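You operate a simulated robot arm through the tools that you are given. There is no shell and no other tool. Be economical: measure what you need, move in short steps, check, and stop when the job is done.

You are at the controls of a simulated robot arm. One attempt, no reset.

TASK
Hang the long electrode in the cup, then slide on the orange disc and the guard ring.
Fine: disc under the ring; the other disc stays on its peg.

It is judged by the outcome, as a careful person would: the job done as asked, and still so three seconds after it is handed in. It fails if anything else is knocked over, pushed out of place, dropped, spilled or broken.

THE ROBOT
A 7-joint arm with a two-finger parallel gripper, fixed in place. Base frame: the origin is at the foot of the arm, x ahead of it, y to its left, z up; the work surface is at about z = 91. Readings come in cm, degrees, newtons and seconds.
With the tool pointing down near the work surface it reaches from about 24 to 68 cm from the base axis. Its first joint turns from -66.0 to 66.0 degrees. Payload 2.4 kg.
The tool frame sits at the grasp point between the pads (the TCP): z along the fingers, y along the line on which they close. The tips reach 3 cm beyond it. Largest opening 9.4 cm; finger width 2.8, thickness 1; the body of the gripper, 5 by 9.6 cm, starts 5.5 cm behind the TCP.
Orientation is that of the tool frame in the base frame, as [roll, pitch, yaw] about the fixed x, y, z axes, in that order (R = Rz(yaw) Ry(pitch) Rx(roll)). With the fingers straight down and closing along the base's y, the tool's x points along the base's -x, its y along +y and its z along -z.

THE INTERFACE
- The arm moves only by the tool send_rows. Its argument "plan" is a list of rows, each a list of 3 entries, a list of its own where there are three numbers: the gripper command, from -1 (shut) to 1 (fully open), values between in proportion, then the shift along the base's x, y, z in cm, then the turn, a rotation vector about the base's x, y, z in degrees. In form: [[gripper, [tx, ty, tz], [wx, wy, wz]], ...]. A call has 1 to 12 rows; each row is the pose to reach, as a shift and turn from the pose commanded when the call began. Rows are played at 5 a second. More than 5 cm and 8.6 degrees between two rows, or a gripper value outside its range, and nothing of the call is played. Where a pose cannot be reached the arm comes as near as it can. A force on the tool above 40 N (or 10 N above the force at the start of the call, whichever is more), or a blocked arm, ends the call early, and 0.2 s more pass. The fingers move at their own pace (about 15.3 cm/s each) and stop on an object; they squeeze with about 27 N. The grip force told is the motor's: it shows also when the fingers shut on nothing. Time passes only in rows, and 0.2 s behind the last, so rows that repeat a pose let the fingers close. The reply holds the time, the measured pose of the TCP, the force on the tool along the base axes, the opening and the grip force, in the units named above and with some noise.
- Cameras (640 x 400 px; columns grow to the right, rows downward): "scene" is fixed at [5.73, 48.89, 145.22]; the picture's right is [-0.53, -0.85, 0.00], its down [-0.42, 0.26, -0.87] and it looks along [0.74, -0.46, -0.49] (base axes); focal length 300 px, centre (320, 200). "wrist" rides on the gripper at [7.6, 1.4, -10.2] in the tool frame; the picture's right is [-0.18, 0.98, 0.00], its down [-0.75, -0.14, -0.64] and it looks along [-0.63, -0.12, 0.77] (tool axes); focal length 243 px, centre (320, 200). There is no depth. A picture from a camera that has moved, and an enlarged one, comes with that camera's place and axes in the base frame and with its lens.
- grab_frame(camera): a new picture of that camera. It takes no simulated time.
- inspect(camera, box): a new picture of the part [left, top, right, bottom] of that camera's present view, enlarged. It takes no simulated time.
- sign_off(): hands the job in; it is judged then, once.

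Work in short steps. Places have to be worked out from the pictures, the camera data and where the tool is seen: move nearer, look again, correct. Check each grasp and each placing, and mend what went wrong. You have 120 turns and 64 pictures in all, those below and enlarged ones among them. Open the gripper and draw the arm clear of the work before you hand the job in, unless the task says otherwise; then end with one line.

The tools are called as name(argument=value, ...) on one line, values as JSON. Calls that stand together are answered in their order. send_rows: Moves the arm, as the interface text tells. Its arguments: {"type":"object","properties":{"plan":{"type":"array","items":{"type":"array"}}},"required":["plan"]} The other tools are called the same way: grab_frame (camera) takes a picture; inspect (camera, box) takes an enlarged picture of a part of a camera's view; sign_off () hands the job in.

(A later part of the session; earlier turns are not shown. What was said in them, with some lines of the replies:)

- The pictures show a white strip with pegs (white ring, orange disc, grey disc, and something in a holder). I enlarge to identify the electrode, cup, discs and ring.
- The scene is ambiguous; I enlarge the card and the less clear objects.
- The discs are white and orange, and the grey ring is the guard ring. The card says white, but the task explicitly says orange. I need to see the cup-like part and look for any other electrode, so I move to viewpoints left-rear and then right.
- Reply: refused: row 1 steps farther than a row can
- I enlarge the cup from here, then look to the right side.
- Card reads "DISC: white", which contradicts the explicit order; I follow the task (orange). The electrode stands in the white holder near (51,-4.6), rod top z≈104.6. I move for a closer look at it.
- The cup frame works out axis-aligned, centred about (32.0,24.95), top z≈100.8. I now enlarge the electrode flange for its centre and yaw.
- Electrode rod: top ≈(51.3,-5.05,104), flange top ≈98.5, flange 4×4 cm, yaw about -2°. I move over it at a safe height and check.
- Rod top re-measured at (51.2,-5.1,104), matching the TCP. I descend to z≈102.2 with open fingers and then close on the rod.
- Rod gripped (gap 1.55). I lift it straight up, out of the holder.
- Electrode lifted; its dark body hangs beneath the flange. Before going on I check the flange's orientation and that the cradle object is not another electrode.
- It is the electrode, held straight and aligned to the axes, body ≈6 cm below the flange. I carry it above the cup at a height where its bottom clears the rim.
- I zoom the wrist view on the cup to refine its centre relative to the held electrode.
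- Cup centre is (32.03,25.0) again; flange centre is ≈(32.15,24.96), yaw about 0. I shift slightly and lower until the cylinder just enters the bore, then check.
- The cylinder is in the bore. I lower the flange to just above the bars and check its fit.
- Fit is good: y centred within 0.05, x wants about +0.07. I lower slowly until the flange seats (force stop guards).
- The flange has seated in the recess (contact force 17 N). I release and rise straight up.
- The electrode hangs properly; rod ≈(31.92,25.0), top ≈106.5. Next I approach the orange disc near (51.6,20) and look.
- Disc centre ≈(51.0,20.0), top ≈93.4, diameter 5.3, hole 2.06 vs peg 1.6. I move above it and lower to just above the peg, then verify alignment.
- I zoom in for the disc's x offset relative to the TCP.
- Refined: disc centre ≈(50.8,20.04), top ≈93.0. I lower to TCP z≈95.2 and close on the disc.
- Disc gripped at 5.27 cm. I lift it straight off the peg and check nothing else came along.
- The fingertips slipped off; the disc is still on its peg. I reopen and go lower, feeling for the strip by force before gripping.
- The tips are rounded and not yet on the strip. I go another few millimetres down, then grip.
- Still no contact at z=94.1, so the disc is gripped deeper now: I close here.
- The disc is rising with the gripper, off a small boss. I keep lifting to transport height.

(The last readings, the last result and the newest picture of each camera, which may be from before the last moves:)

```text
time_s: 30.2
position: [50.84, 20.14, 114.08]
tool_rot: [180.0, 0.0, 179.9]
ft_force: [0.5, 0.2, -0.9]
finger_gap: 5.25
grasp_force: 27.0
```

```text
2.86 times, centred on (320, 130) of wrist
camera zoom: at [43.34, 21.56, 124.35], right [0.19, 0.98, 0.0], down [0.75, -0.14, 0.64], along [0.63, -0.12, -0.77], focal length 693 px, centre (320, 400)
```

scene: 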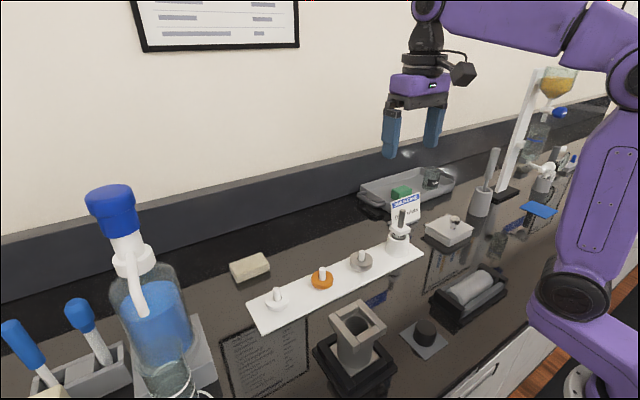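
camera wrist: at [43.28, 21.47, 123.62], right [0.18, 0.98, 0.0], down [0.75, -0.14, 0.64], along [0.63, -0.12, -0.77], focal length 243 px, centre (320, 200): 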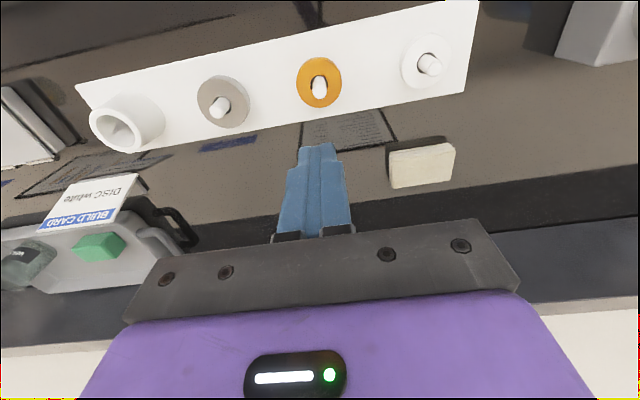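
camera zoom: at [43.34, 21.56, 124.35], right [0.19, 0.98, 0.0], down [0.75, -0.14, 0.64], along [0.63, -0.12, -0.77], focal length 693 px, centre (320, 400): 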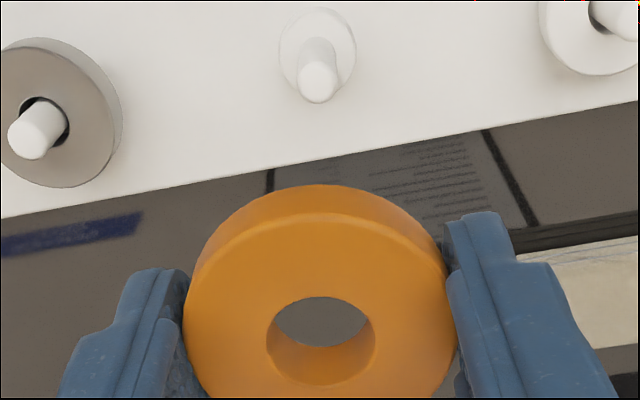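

Disc held level, its hole centre within ~0.1 cm of the TCP. I carry it over the rod.

send_rows(plan=[[-1, [-3.8, 1, 0], [0, 0, 0]], [-1, [-7.6, 2, 0], [0, 0, 0]], [-1, [-11.4, 3, 0], [0, 0, 0]], [-1, [-15.2, 4, 0], [0, 0, 0]], [-1, [-18.95, 4.87, 0], [0, 0, 0]], [-1, [-18.95, 4.87, 0], [0, 0, 0]], [-1, [-18.95, 4.87, 0], [0, 0, 0]]])

inspect(camera="wrist", box=[230, 20, 410, 200])

inspect(camera="scene", box=[300, 210, 420, 330])

```text
time_s: 31.8
position: [32.03, 24.83, 114.28]
tool_rot: [-180.0, 0.0, 179.8]
ft_force: [0.2, 0.0, 0.3]
finger_gap: 5.3
grasp_force: 26.9
```

```text
2.22 times, centred on (320, 110) of wrist
camera zoom: at [24.29, 26.32, 124.43], right [0.18, 0.98, 0.0], down [0.75, -0.14, 0.64], along [0.63, -0.12, -0.77], focal length 539 px, centre (320, 400)
```

zoom: 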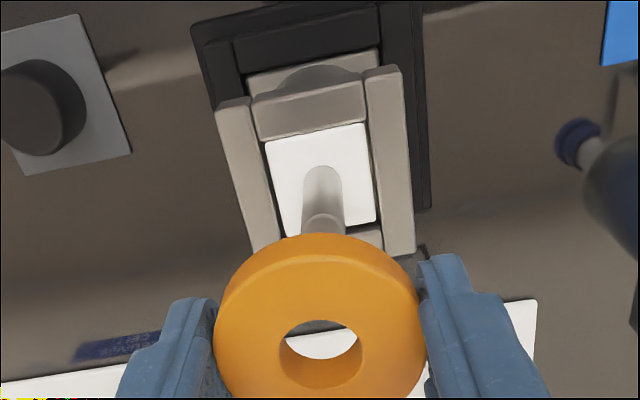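

```text
3.33 times, centred on (360, 270) of scene
camera zoom: at [5.73, 48.89, 145.22], right [-0.53, -0.85, 0.0], down [-0.42, 0.26, -0.87], along [0.74, -0.46, -0.49], focal length 1000 px, centre (187, -33)
```

zoom: 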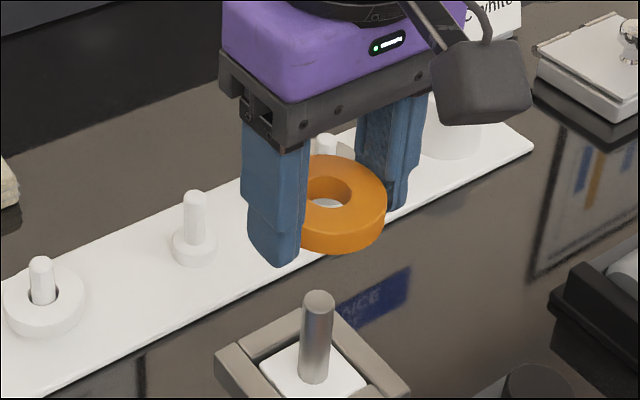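

Hole centre ≈(31.84,24.90) vs rod ≈(31.88,24.95). I nudge by +0.05 each and lower to just above the rod top to confirm.

send_rows(plan=[[-1, [0.05, 0.05, -2.5], [0, 0, 0]], [-1, [0.05, 0.05, -5], [0, 0, 0]], [-1, [0.05, 0.05, -5], [0, 0, 0]], [-1, [0.05, 0.05, -5], [0, 0, 0]]])

inspect(camera="wrist", box=[230, 60, 410, 200])

inspect(camera="scene", box=[310, 240, 410, 340])

```text
time_s: 32.8
position: [31.94, 25.18, 109.16]
tool_rot: [180.0, 0.0, -179.9]
ft_force: [0.6, -1.3, 0.3]
finger_gap: 5.3
grasp_force: 26.9
```

```text
2.86 times, centred on (320, 130) of wrist
camera zoom: at [24.43, 26.59, 119.41], right [0.18, 0.98, 0.0], down [0.75, -0.14, 0.64], along [0.63, -0.12, -0.77], focal length 693 px, centre (320, 400)
```

zoom: 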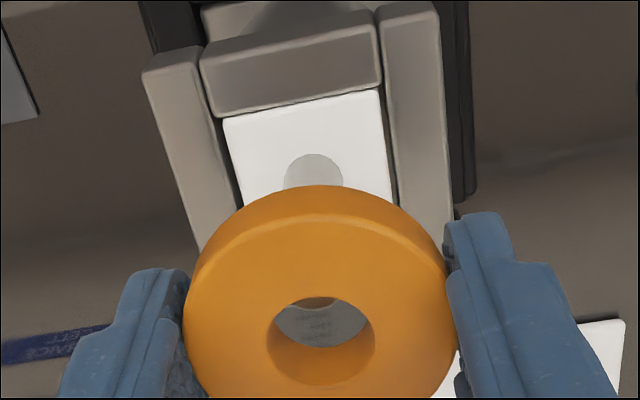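

```text
4.00 times, centred on (360, 290) of scene
camera zoom: at [5.73, 48.89, 145.22], right [-0.53, -0.85, 0.0], down [-0.42, 0.26, -0.87], along [0.74, -0.46, -0.49], focal length 1200 px, centre (160, -160)
```

zoom: 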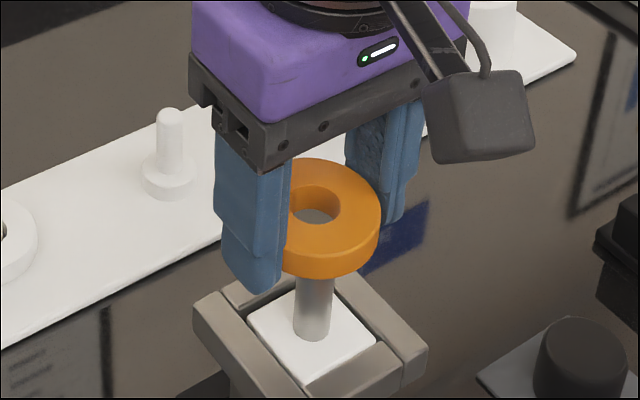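

The disc now sits ≈0.22 too far in +y relative to the rod (arm position jitter). I correct, let it settle, and recheck.

send_rows(plan=[[-1, [0.05, -0.22, 0], [0, 0, 0]], [-1, [0.05, -0.22, 0], [0, 0, 0]], [-1, [0.05, -0.22, 0], [0, 0, 0]], [-1, [0.05, -0.22, 0], [0, 0, 0]]])

inspect(camera="wrist", box=[230, 60, 410, 200])

```text
time_s: 33.8
position: [32.03, 24.9, 109.23]
tool_rot: [-180.0, 0.1, 179.8]
ft_force: [0.1, 0.8, -0.9]
finger_gap: 5.26
grasp_force: 26.8
```

```text
2.86 times, centred on (320, 130) of wrist
camera zoom: at [24.44, 26.35, 119.38], right [0.18, 0.98, 0.0], down [0.75, -0.14, 0.64], along [0.63, -0.12, -0.77], focal length 693 px, centre (320, 400)
```

zoom: 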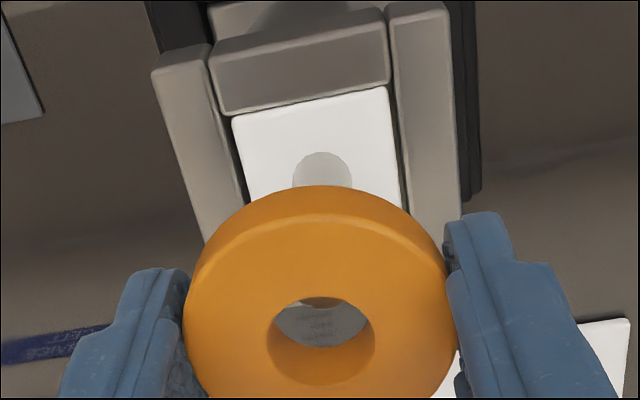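

Now centred in both axes. I lower the disc over the rod with the force guard, to just above the bars.

send_rows(plan=[[-1, [0, 0, -1], [0, 0, 0]], [-1, [0, 0, -2], [0, 0, 0]], [-1, [0, 0, -3], [0, 0, 0]], [-1, [0, 0, -3.8], [0, 0, 0]], [-1, [0, 0, -4.5], [0, 0, 0]], [-1, [0, 0, -4.9], [0, 0, 0]], [-1, [0, 0, -4.9], [0, 0, 0]]])

inspect(camera="scene", box=[310, 240, 410, 340])

```text
time_s: 35.4
position: [32.07, 25.02, 104.39]
tool_rot: [-180.0, 0.2, 179.9]
ft_force: [-1.9, -2.0, 16.5]
finger_gap: 5.35
grasp_force: 27.0
```

```text
4.00 times, centred on (360, 290) of scene
camera zoom: at [5.7, 48.87, 145.22], right [-0.53, -0.85, 0.0], down [-0.42, 0.26, -0.87], along [0.74, -0.46, -0.49], focal length 1200 px, centre (160, -160)
```

zoom: 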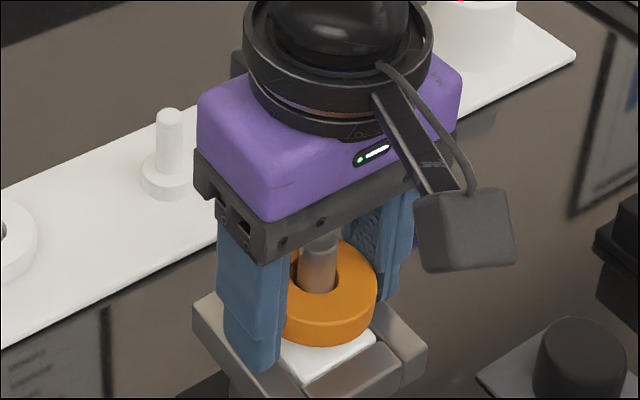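

The disc is threaded on the rod and the tips touched the bars. I back up 3 mm and release.

send_rows(plan=[[-1, [0, 0, 0.3], [0, 0, 0]], [-0.3, [0, 0, 0.3], [0, 0, 0]], [0.4, [0, 0, 0.3], [0, 0, 0]], [1, [0, 0, 0.3], [0, 0, 0]], [1, [0, 0, 0.3], [0, 0, 0]], [1, [0, 0, 3], [0, 0, 0]], [1, [0, 0, 7], [0, 0, 0]], [1, [0, 0, 11], [0, 0, 0]], [1, [0, 0, 11], [0, 0, 0]]])

inspect(camera="scene", box=[300, 230, 420, 350])

```text
time_s: 37.4
position: [32.07, 24.69, 115.27]
tool_rot: [-180.0, 0.1, 179.9]
ft_force: [0.4, -0.2, -0.4]
finger_gap: 9.39
grasp_force: 0.0
```

```text
3.33 times, centred on (360, 290) of scene
camera zoom: at [5.73, 48.89, 145.22], right [-0.53, -0.85, 0.0], down [-0.42, 0.26, -0.87], along [0.74, -0.46, -0.49], focal length 1000 px, centre (187, -100)
```

zoom: 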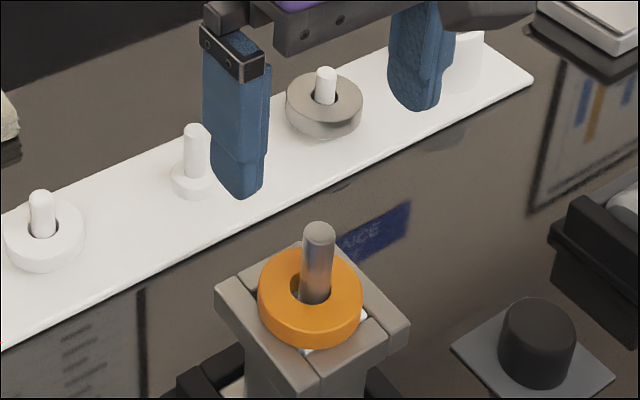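

Disc seated on the rod. Now I move to view the guard ring near (51,8).

send_rows(plan=[[1, [3, -3.4, 0], [0, 0, 0]], [1, [6, -6.8, 0], [0, 0, 0]], [1, [9, -10.2, 0], [0, 0, 0]], [1, [12, -13.6, -1.5], [0, 0, 0]], [1, [13.5, -16.8, -4], [0, 0, 0]], [1, [13.5, -16.8, -5.4], [0, 0, 0]], [1, [13.5, -16.8, -5.4], [0, 0, 0]]])

inspect(camera="wrist", box=[250, 60, 410, 160])

```text
time_s: 39.0
position: [45.66, 7.83, 109.86]
tool_rot: [-180.0, -0.1, 179.9]
ft_force: [-0.5, -0.7, 0.4]
finger_gap: 9.4
grasp_force: 0.1
```

```text
4.00 times, centred on (330, 110) of wrist
camera zoom: at [38.09, 9.23, 120.06], right [0.18, 0.98, 0.0], down [0.75, -0.14, 0.64], along [0.63, -0.12, -0.77], focal length 970 px, centre (280, 560)
```

zoom: 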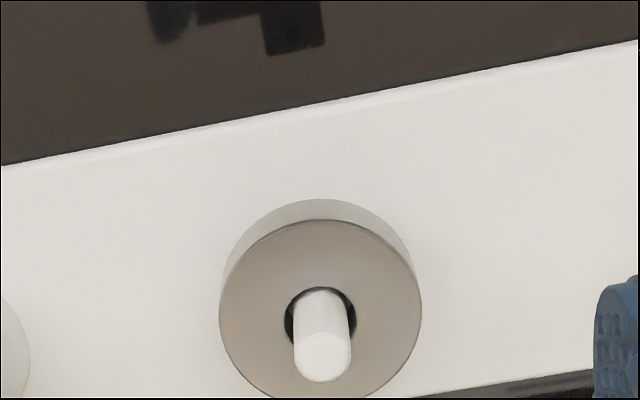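

Ring diameter ≈5.9, centre ≈(50.8,8.0). I move over it, descend to the same depth that worked for the disc, and close.

send_rows(plan=[[1, [2.6, 0.1, -1], [0, 0, 0]], [1, [5.2, 0.17, -3], [0, 0, 0]], [1, [5.2, 0.17, -7], [0, 0, 0]], [1, [5.2, 0.17, -10], [0, 0, 0]], [1, [5.2, 0.17, -10], [0, 0, 0]], [1, [5.2, 0.17, -10], [0, 0, 0]]])

grab_frame(camera="wrist")

```text
time_s: 40.4
position: [50.79, 8.41, 99.68]
tool_rot: [179.9, -0.1, 180.0]
ft_force: [0.3, 0.2, 0.2]
finger_gap: 9.37
grasp_force: 0.1
```

```text
11 pictures are left
camera wrist: at [43.15, 9.73, 109.94], right [0.18, 0.98, 0.0], down [0.75, -0.14, 0.64], along [0.63, -0.12, -0.77], focal length 243 px, centre (320, 200)
```

wrist: 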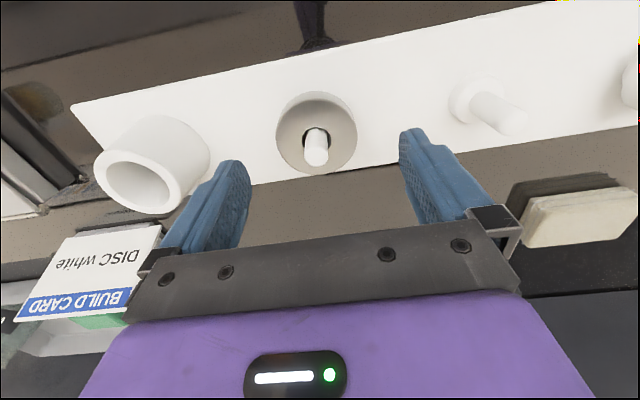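

The TCP sits ≈0.4 too far in +y. I correct (-0.4 y, +0.1 x), descend to z≈94.2 and close.

send_rows(plan=[[1, [0.1, -0.38, -1], [0, 0, 0]], [1, [0.1, -0.38, -3], [0, 0, 0]], [1, [0.1, -0.38, -4.5], [0, 0, 0]], [1, [0.1, -0.38, -5.1], [0, 0, 0]], [1, [0.1, -0.38, -5.5], [0, 0, 0]], [1, [0.1, -0.38, -5.5], [0, 0, 0]], [0.2, [0.1, -0.38, -5.5], [0, 0, 0]], [-0.4, [0.1, -0.38, -5.5], [0, 0, 0]], [-1, [0.1, -0.38, -5.5], [0, 0, 0]], [-1, [0.1, -0.38, -5.5], [0, 0, 0]]])

```text
time_s: 42.6
position: [50.92, 7.76, 94.2]
tool_rot: [-179.9, 0.1, 179.9]
ft_force: [0.2, 0.1, -0.3]
finger_gap: 5.95
grasp_force: 26.9
```

Gripped at 5.95 cm. I lift straight up to transport height.

send_rows(plan=[[-1, [0, 0, 1], [0, 0, 0]], [-1, [0, 0, 2.5], [0, 0, 0]], [-1, [0, 0, 4.5], [0, 0, 0]], [-1, [0, 0, 7.5], [0, 0, 0]], [-1, [0, 0, 11], [0, 0, 0]], [-1, [0, 0, 15], [0, 0, 0]], [-1, [0, 0, 19], [0, 0, 0]], [-1, [0, 0, 21], [0, 0, 0]], [-1, [0, 0, 21], [0, 0, 0]], [-1, [0, 0, 21], [0, 0, 0]]])

inspect(camera="wrist", box=[230, 60, 410, 200])

```text
time_s: 44.8
position: [50.82, 7.86, 115.32]
tool_rot: [-180.0, 0.0, 179.9]
ft_force: [-0.8, 0.9, -1.5]
finger_gap: 5.95
grasp_force: 27.1
```

```text
2.86 times, centred on (320, 130) of wrist
camera zoom: at [43.22, 9.27, 125.48], right [0.18, 0.98, 0.0], down [0.75, -0.14, 0.64], along [0.63, -0.12, -0.77], focal length 693 px, centre (320, 400)
```

zoom: 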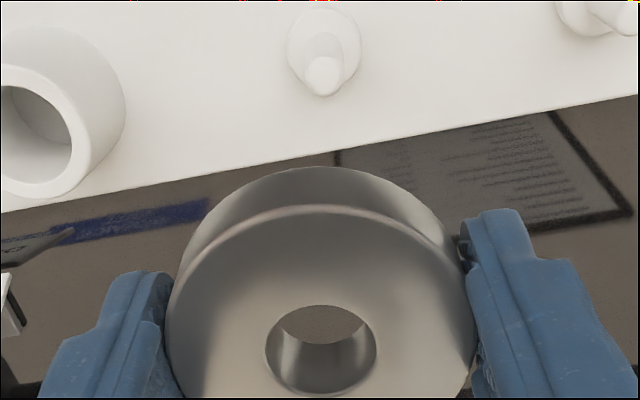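

Ring held level, hole centred on the TCP, diameter 2.14. I carry it over the rod.

send_rows(plan=[[-1, [-3.1, 2.8, 0], [0, 0, 0]], [-1, [-6.2, 5.6, 0], [0, 0, 0]], [-1, [-9.3, 8.4, 0], [0, 0, 0]], [-1, [-12.4, 11.2, 0], [0, 0, 0]], [-1, [-15.6, 14.1, 0], [0, 0, 0]], [-1, [-18.87, 17.07, 0], [0, 0, 0]], [-1, [-18.87, 17.07, 0], [0, 0, 0]], [-1, [-18.87, 17.07, -3], [0, 0, 0]], [-1, [-18.87, 17.07, -4.5], [0, 0, 0]], [-1, [-18.87, 17.07, -4.5], [0, 0, 0]], [-1, [-18.87, 17.07, -4.5], [0, 0, 0]]])

inspect(camera="wrist", box=[230, 60, 410, 200])

inspect(camera="scene", box=[310, 230, 410, 330])

```text
time_s: 47.2
position: [32.0, 24.63, 110.85]
tool_rot: [180.0, 0.0, 179.9]
ft_force: [-0.5, -0.8, -1.8]
finger_gap: 5.95
grasp_force: 26.6
```

```text
2.86 times, centred on (320, 130) of wrist
camera zoom: at [24.37, 26.18, 121.03], right [0.18, 0.98, 0.0], down [0.75, -0.14, 0.64], along [0.63, -0.12, -0.77], focal length 693 px, centre (320, 400)
```

zoom: 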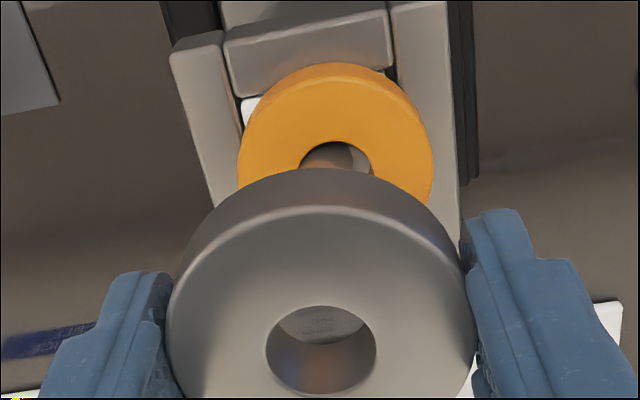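

```text
4.00 times, centred on (360, 280) of scene
camera zoom: at [5.73, 48.89, 145.22], right [-0.53, -0.85, 0.0], down [-0.42, 0.26, -0.87], along [0.74, -0.46, -0.49], focal length 1200 px, centre (160, -120)
```

zoom: 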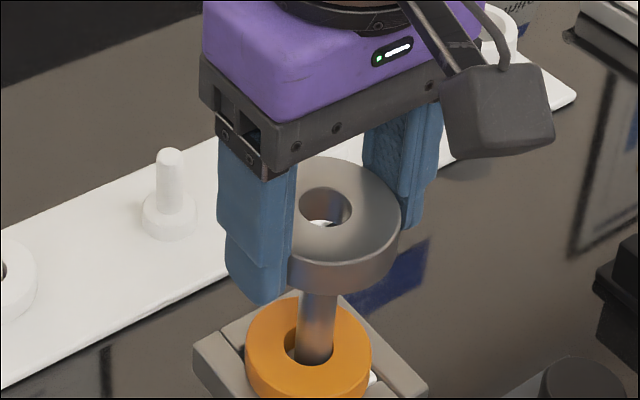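

Wrist view says the ring is ≈0.15 short in +y; scene view suggests slightly -x. I apply (-0.07,+0.13), settle, and recheck with one picture.

send_rows(plan=[[-1, [-0.07, 0.13, 0], [0, 0, 0]], [-1, [-0.07, 0.13, 0], [0, 0, 0]], [-1, [-0.07, 0.13, 0], [0, 0, 0]], [-1, [-0.07, 0.13, 0], [0, 0, 0]]])

inspect(camera="wrist", box=[250, 80, 390, 200])

```text
time_s: 48.2
position: [31.96, 24.87, 110.77]
tool_rot: [-180.0, 0.0, -180.0]
ft_force: [-0.5, 0.1, -1.9]
finger_gap: 5.95
grasp_force: 27.0
```

```text
3.33 times, centred on (320, 140) of wrist
camera zoom: at [24.31, 26.37, 121.05], right [0.18, 0.98, 0.0], down [0.75, -0.14, 0.64], along [0.63, -0.12, -0.77], focal length 809 px, centre (320, 400)
```

zoom: 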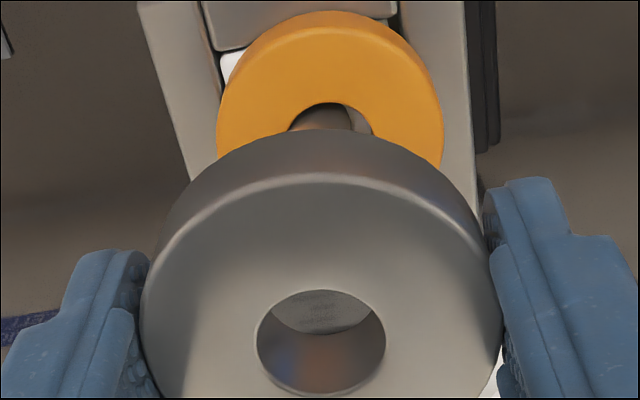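

Aligned in y and x to within 0.05. I lower the ring over the rod with the force guard.

send_rows(plan=[[-1, [0, 0, -1.2], [0, 0, 0]], [-1, [0, 0, -2.4], [0, 0, 0]], [-1, [0, 0, -3.4], [0, 0, 0]], [-1, [0, 0, -4.4], [0, 0, 0]], [-1, [0, 0, -5.2], [0, 0, 0]], [-1, [0, 0, -5.7], [0, 0, 0]], [-1, [0, 0, -6], [0, 0, 0]], [-1, [0, 0, -6.2], [0, 0, 0]], [-1, [0, 0, -6.2], [0, 0, 0]]])

inspect(camera="scene", box=[310, 250, 410, 350])

```text
time_s: 50.0
position: [31.98, 25.07, 105.01]
tool_rot: [179.7, 0.2, 179.9]
ft_force: [-2.7, -2.1, 7.4]
finger_gap: 5.91
grasp_force: 26.5
stopped in row 8: the force on the tool passed its limit (the readings are from after the stop); the commanded pose is now the measured one
```

```text
4.00 times, centred on (360, 300) of scene
camera zoom: at [5.71, 48.88, 145.22], right [-0.53, -0.85, 0.0], down [-0.42, 0.26, -0.87], along [0.74, -0.46, -0.49], focal length 1200 px, centre (160, -200)
```

zoom: 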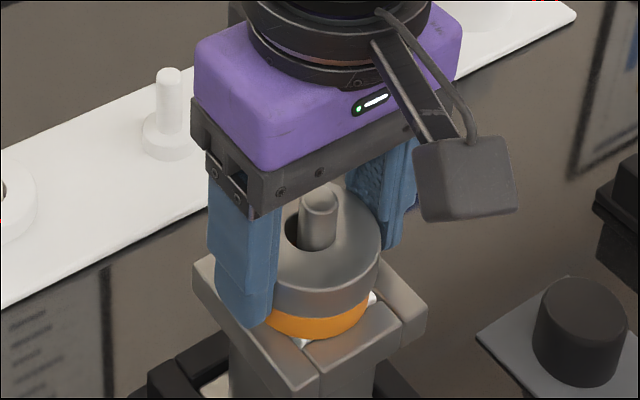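

The ring is on the rod and rests on the orange disc (contact stop at z=105). I release and rise straight up.

send_rows(plan=[[-1, [0, 0, 0.05], [0, 0, 0]], [-0.2, [0, 0, 0.05], [0, 0, 0]], [0.5, [0, 0, 0.05], [0, 0, 0]], [1, [0, 0, 0.05], [0, 0, 0]], [1, [0, 0, 0.05], [0, 0, 0]], [1, [0, 0, 3], [0, 0, 0]], [1, [0, 0, 7], [0, 0, 0]], [1, [0, 0, 11], [0, 0, 0]], [1, [0, 0, 15], [0, 0, 0]], [1, [0, 0, 15], [0, 0, 0]]])

inspect(camera="scene", box=[300, 250, 410, 370])

grab_frame(camera="scene")

```text
time_s: 52.2
position: [31.97, 24.82, 119.97]
tool_rot: [179.9, 0.1, 180.0]
ft_force: [0.4, 0.5, -0.2]
finger_gap: 9.39
grasp_force: 0.2
```

```text
3.33 times, centred on (355, 310) of scene
camera zoom: at [5.73, 48.89, 145.22], right [-0.53, -0.85, 0.0], down [-0.42, 0.26, -0.87], along [0.74, -0.46, -0.49], focal length 1000 px, centre (203, -167)
```

zoom: 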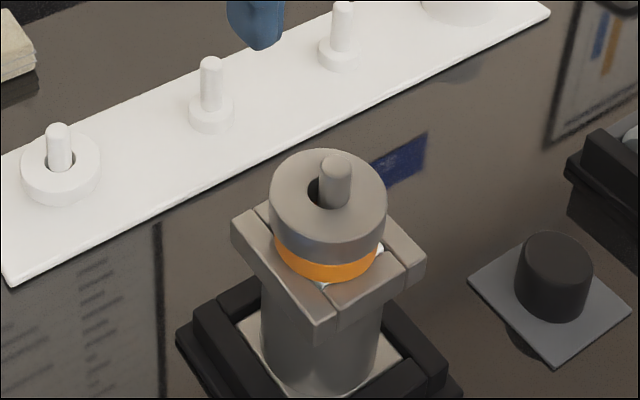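

```text
4 pictures are left
```

scene: 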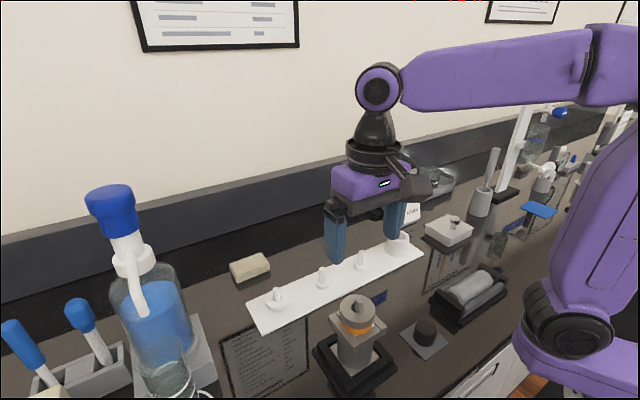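

Disc and ring are stacked on the electrode, and the white disc is still on its peg. I draw the arm up and away, then take one last look.

send_rows(plan=[[1, [1, -4, 2], [0, 0, 0]], [1, [2, -8, 4], [0, 0, 0]], [1, [4, -12, 6], [0, 0, 0]], [1, [6, -16, 8], [0, 0, 0]], [1, [8, -18, 8], [0, 0, 0]], [1, [8, -18, 8], [0, 0, 0]]])

inspect(camera="scene", box=[310, 270, 400, 370])

```text
time_s: 53.6
position: [40.1, 7.25, 127.87]
tool_rot: [179.9, 0.2, 179.9]
ft_force: [0.6, -0.4, 0.2]
finger_gap: 9.41
grasp_force: 0.0
```

```text
4.00 times, centred on (355, 320) of scene
camera zoom: at [5.73, 48.89, 145.22], right [-0.53, -0.85, 0.0], down [-0.42, 0.26, -0.87], along [0.74, -0.46, -0.49], focal length 1200 px, centre (180, -280)
```

zoom: 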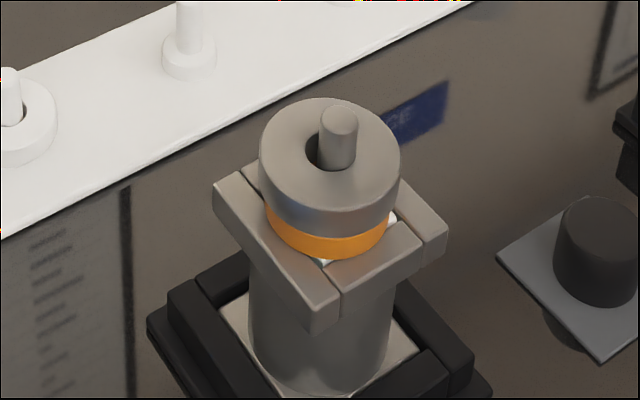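

The stack is stable and flat, the gripper is open and the arm is clear. I hand the job in.

sign_off()

```text
The job is handed in.
```

The electrode hangs in the cup with the orange disc under the guard ring, and the white disc is still on its peg; the build card said "DISC: white", but I used orange as you asked.
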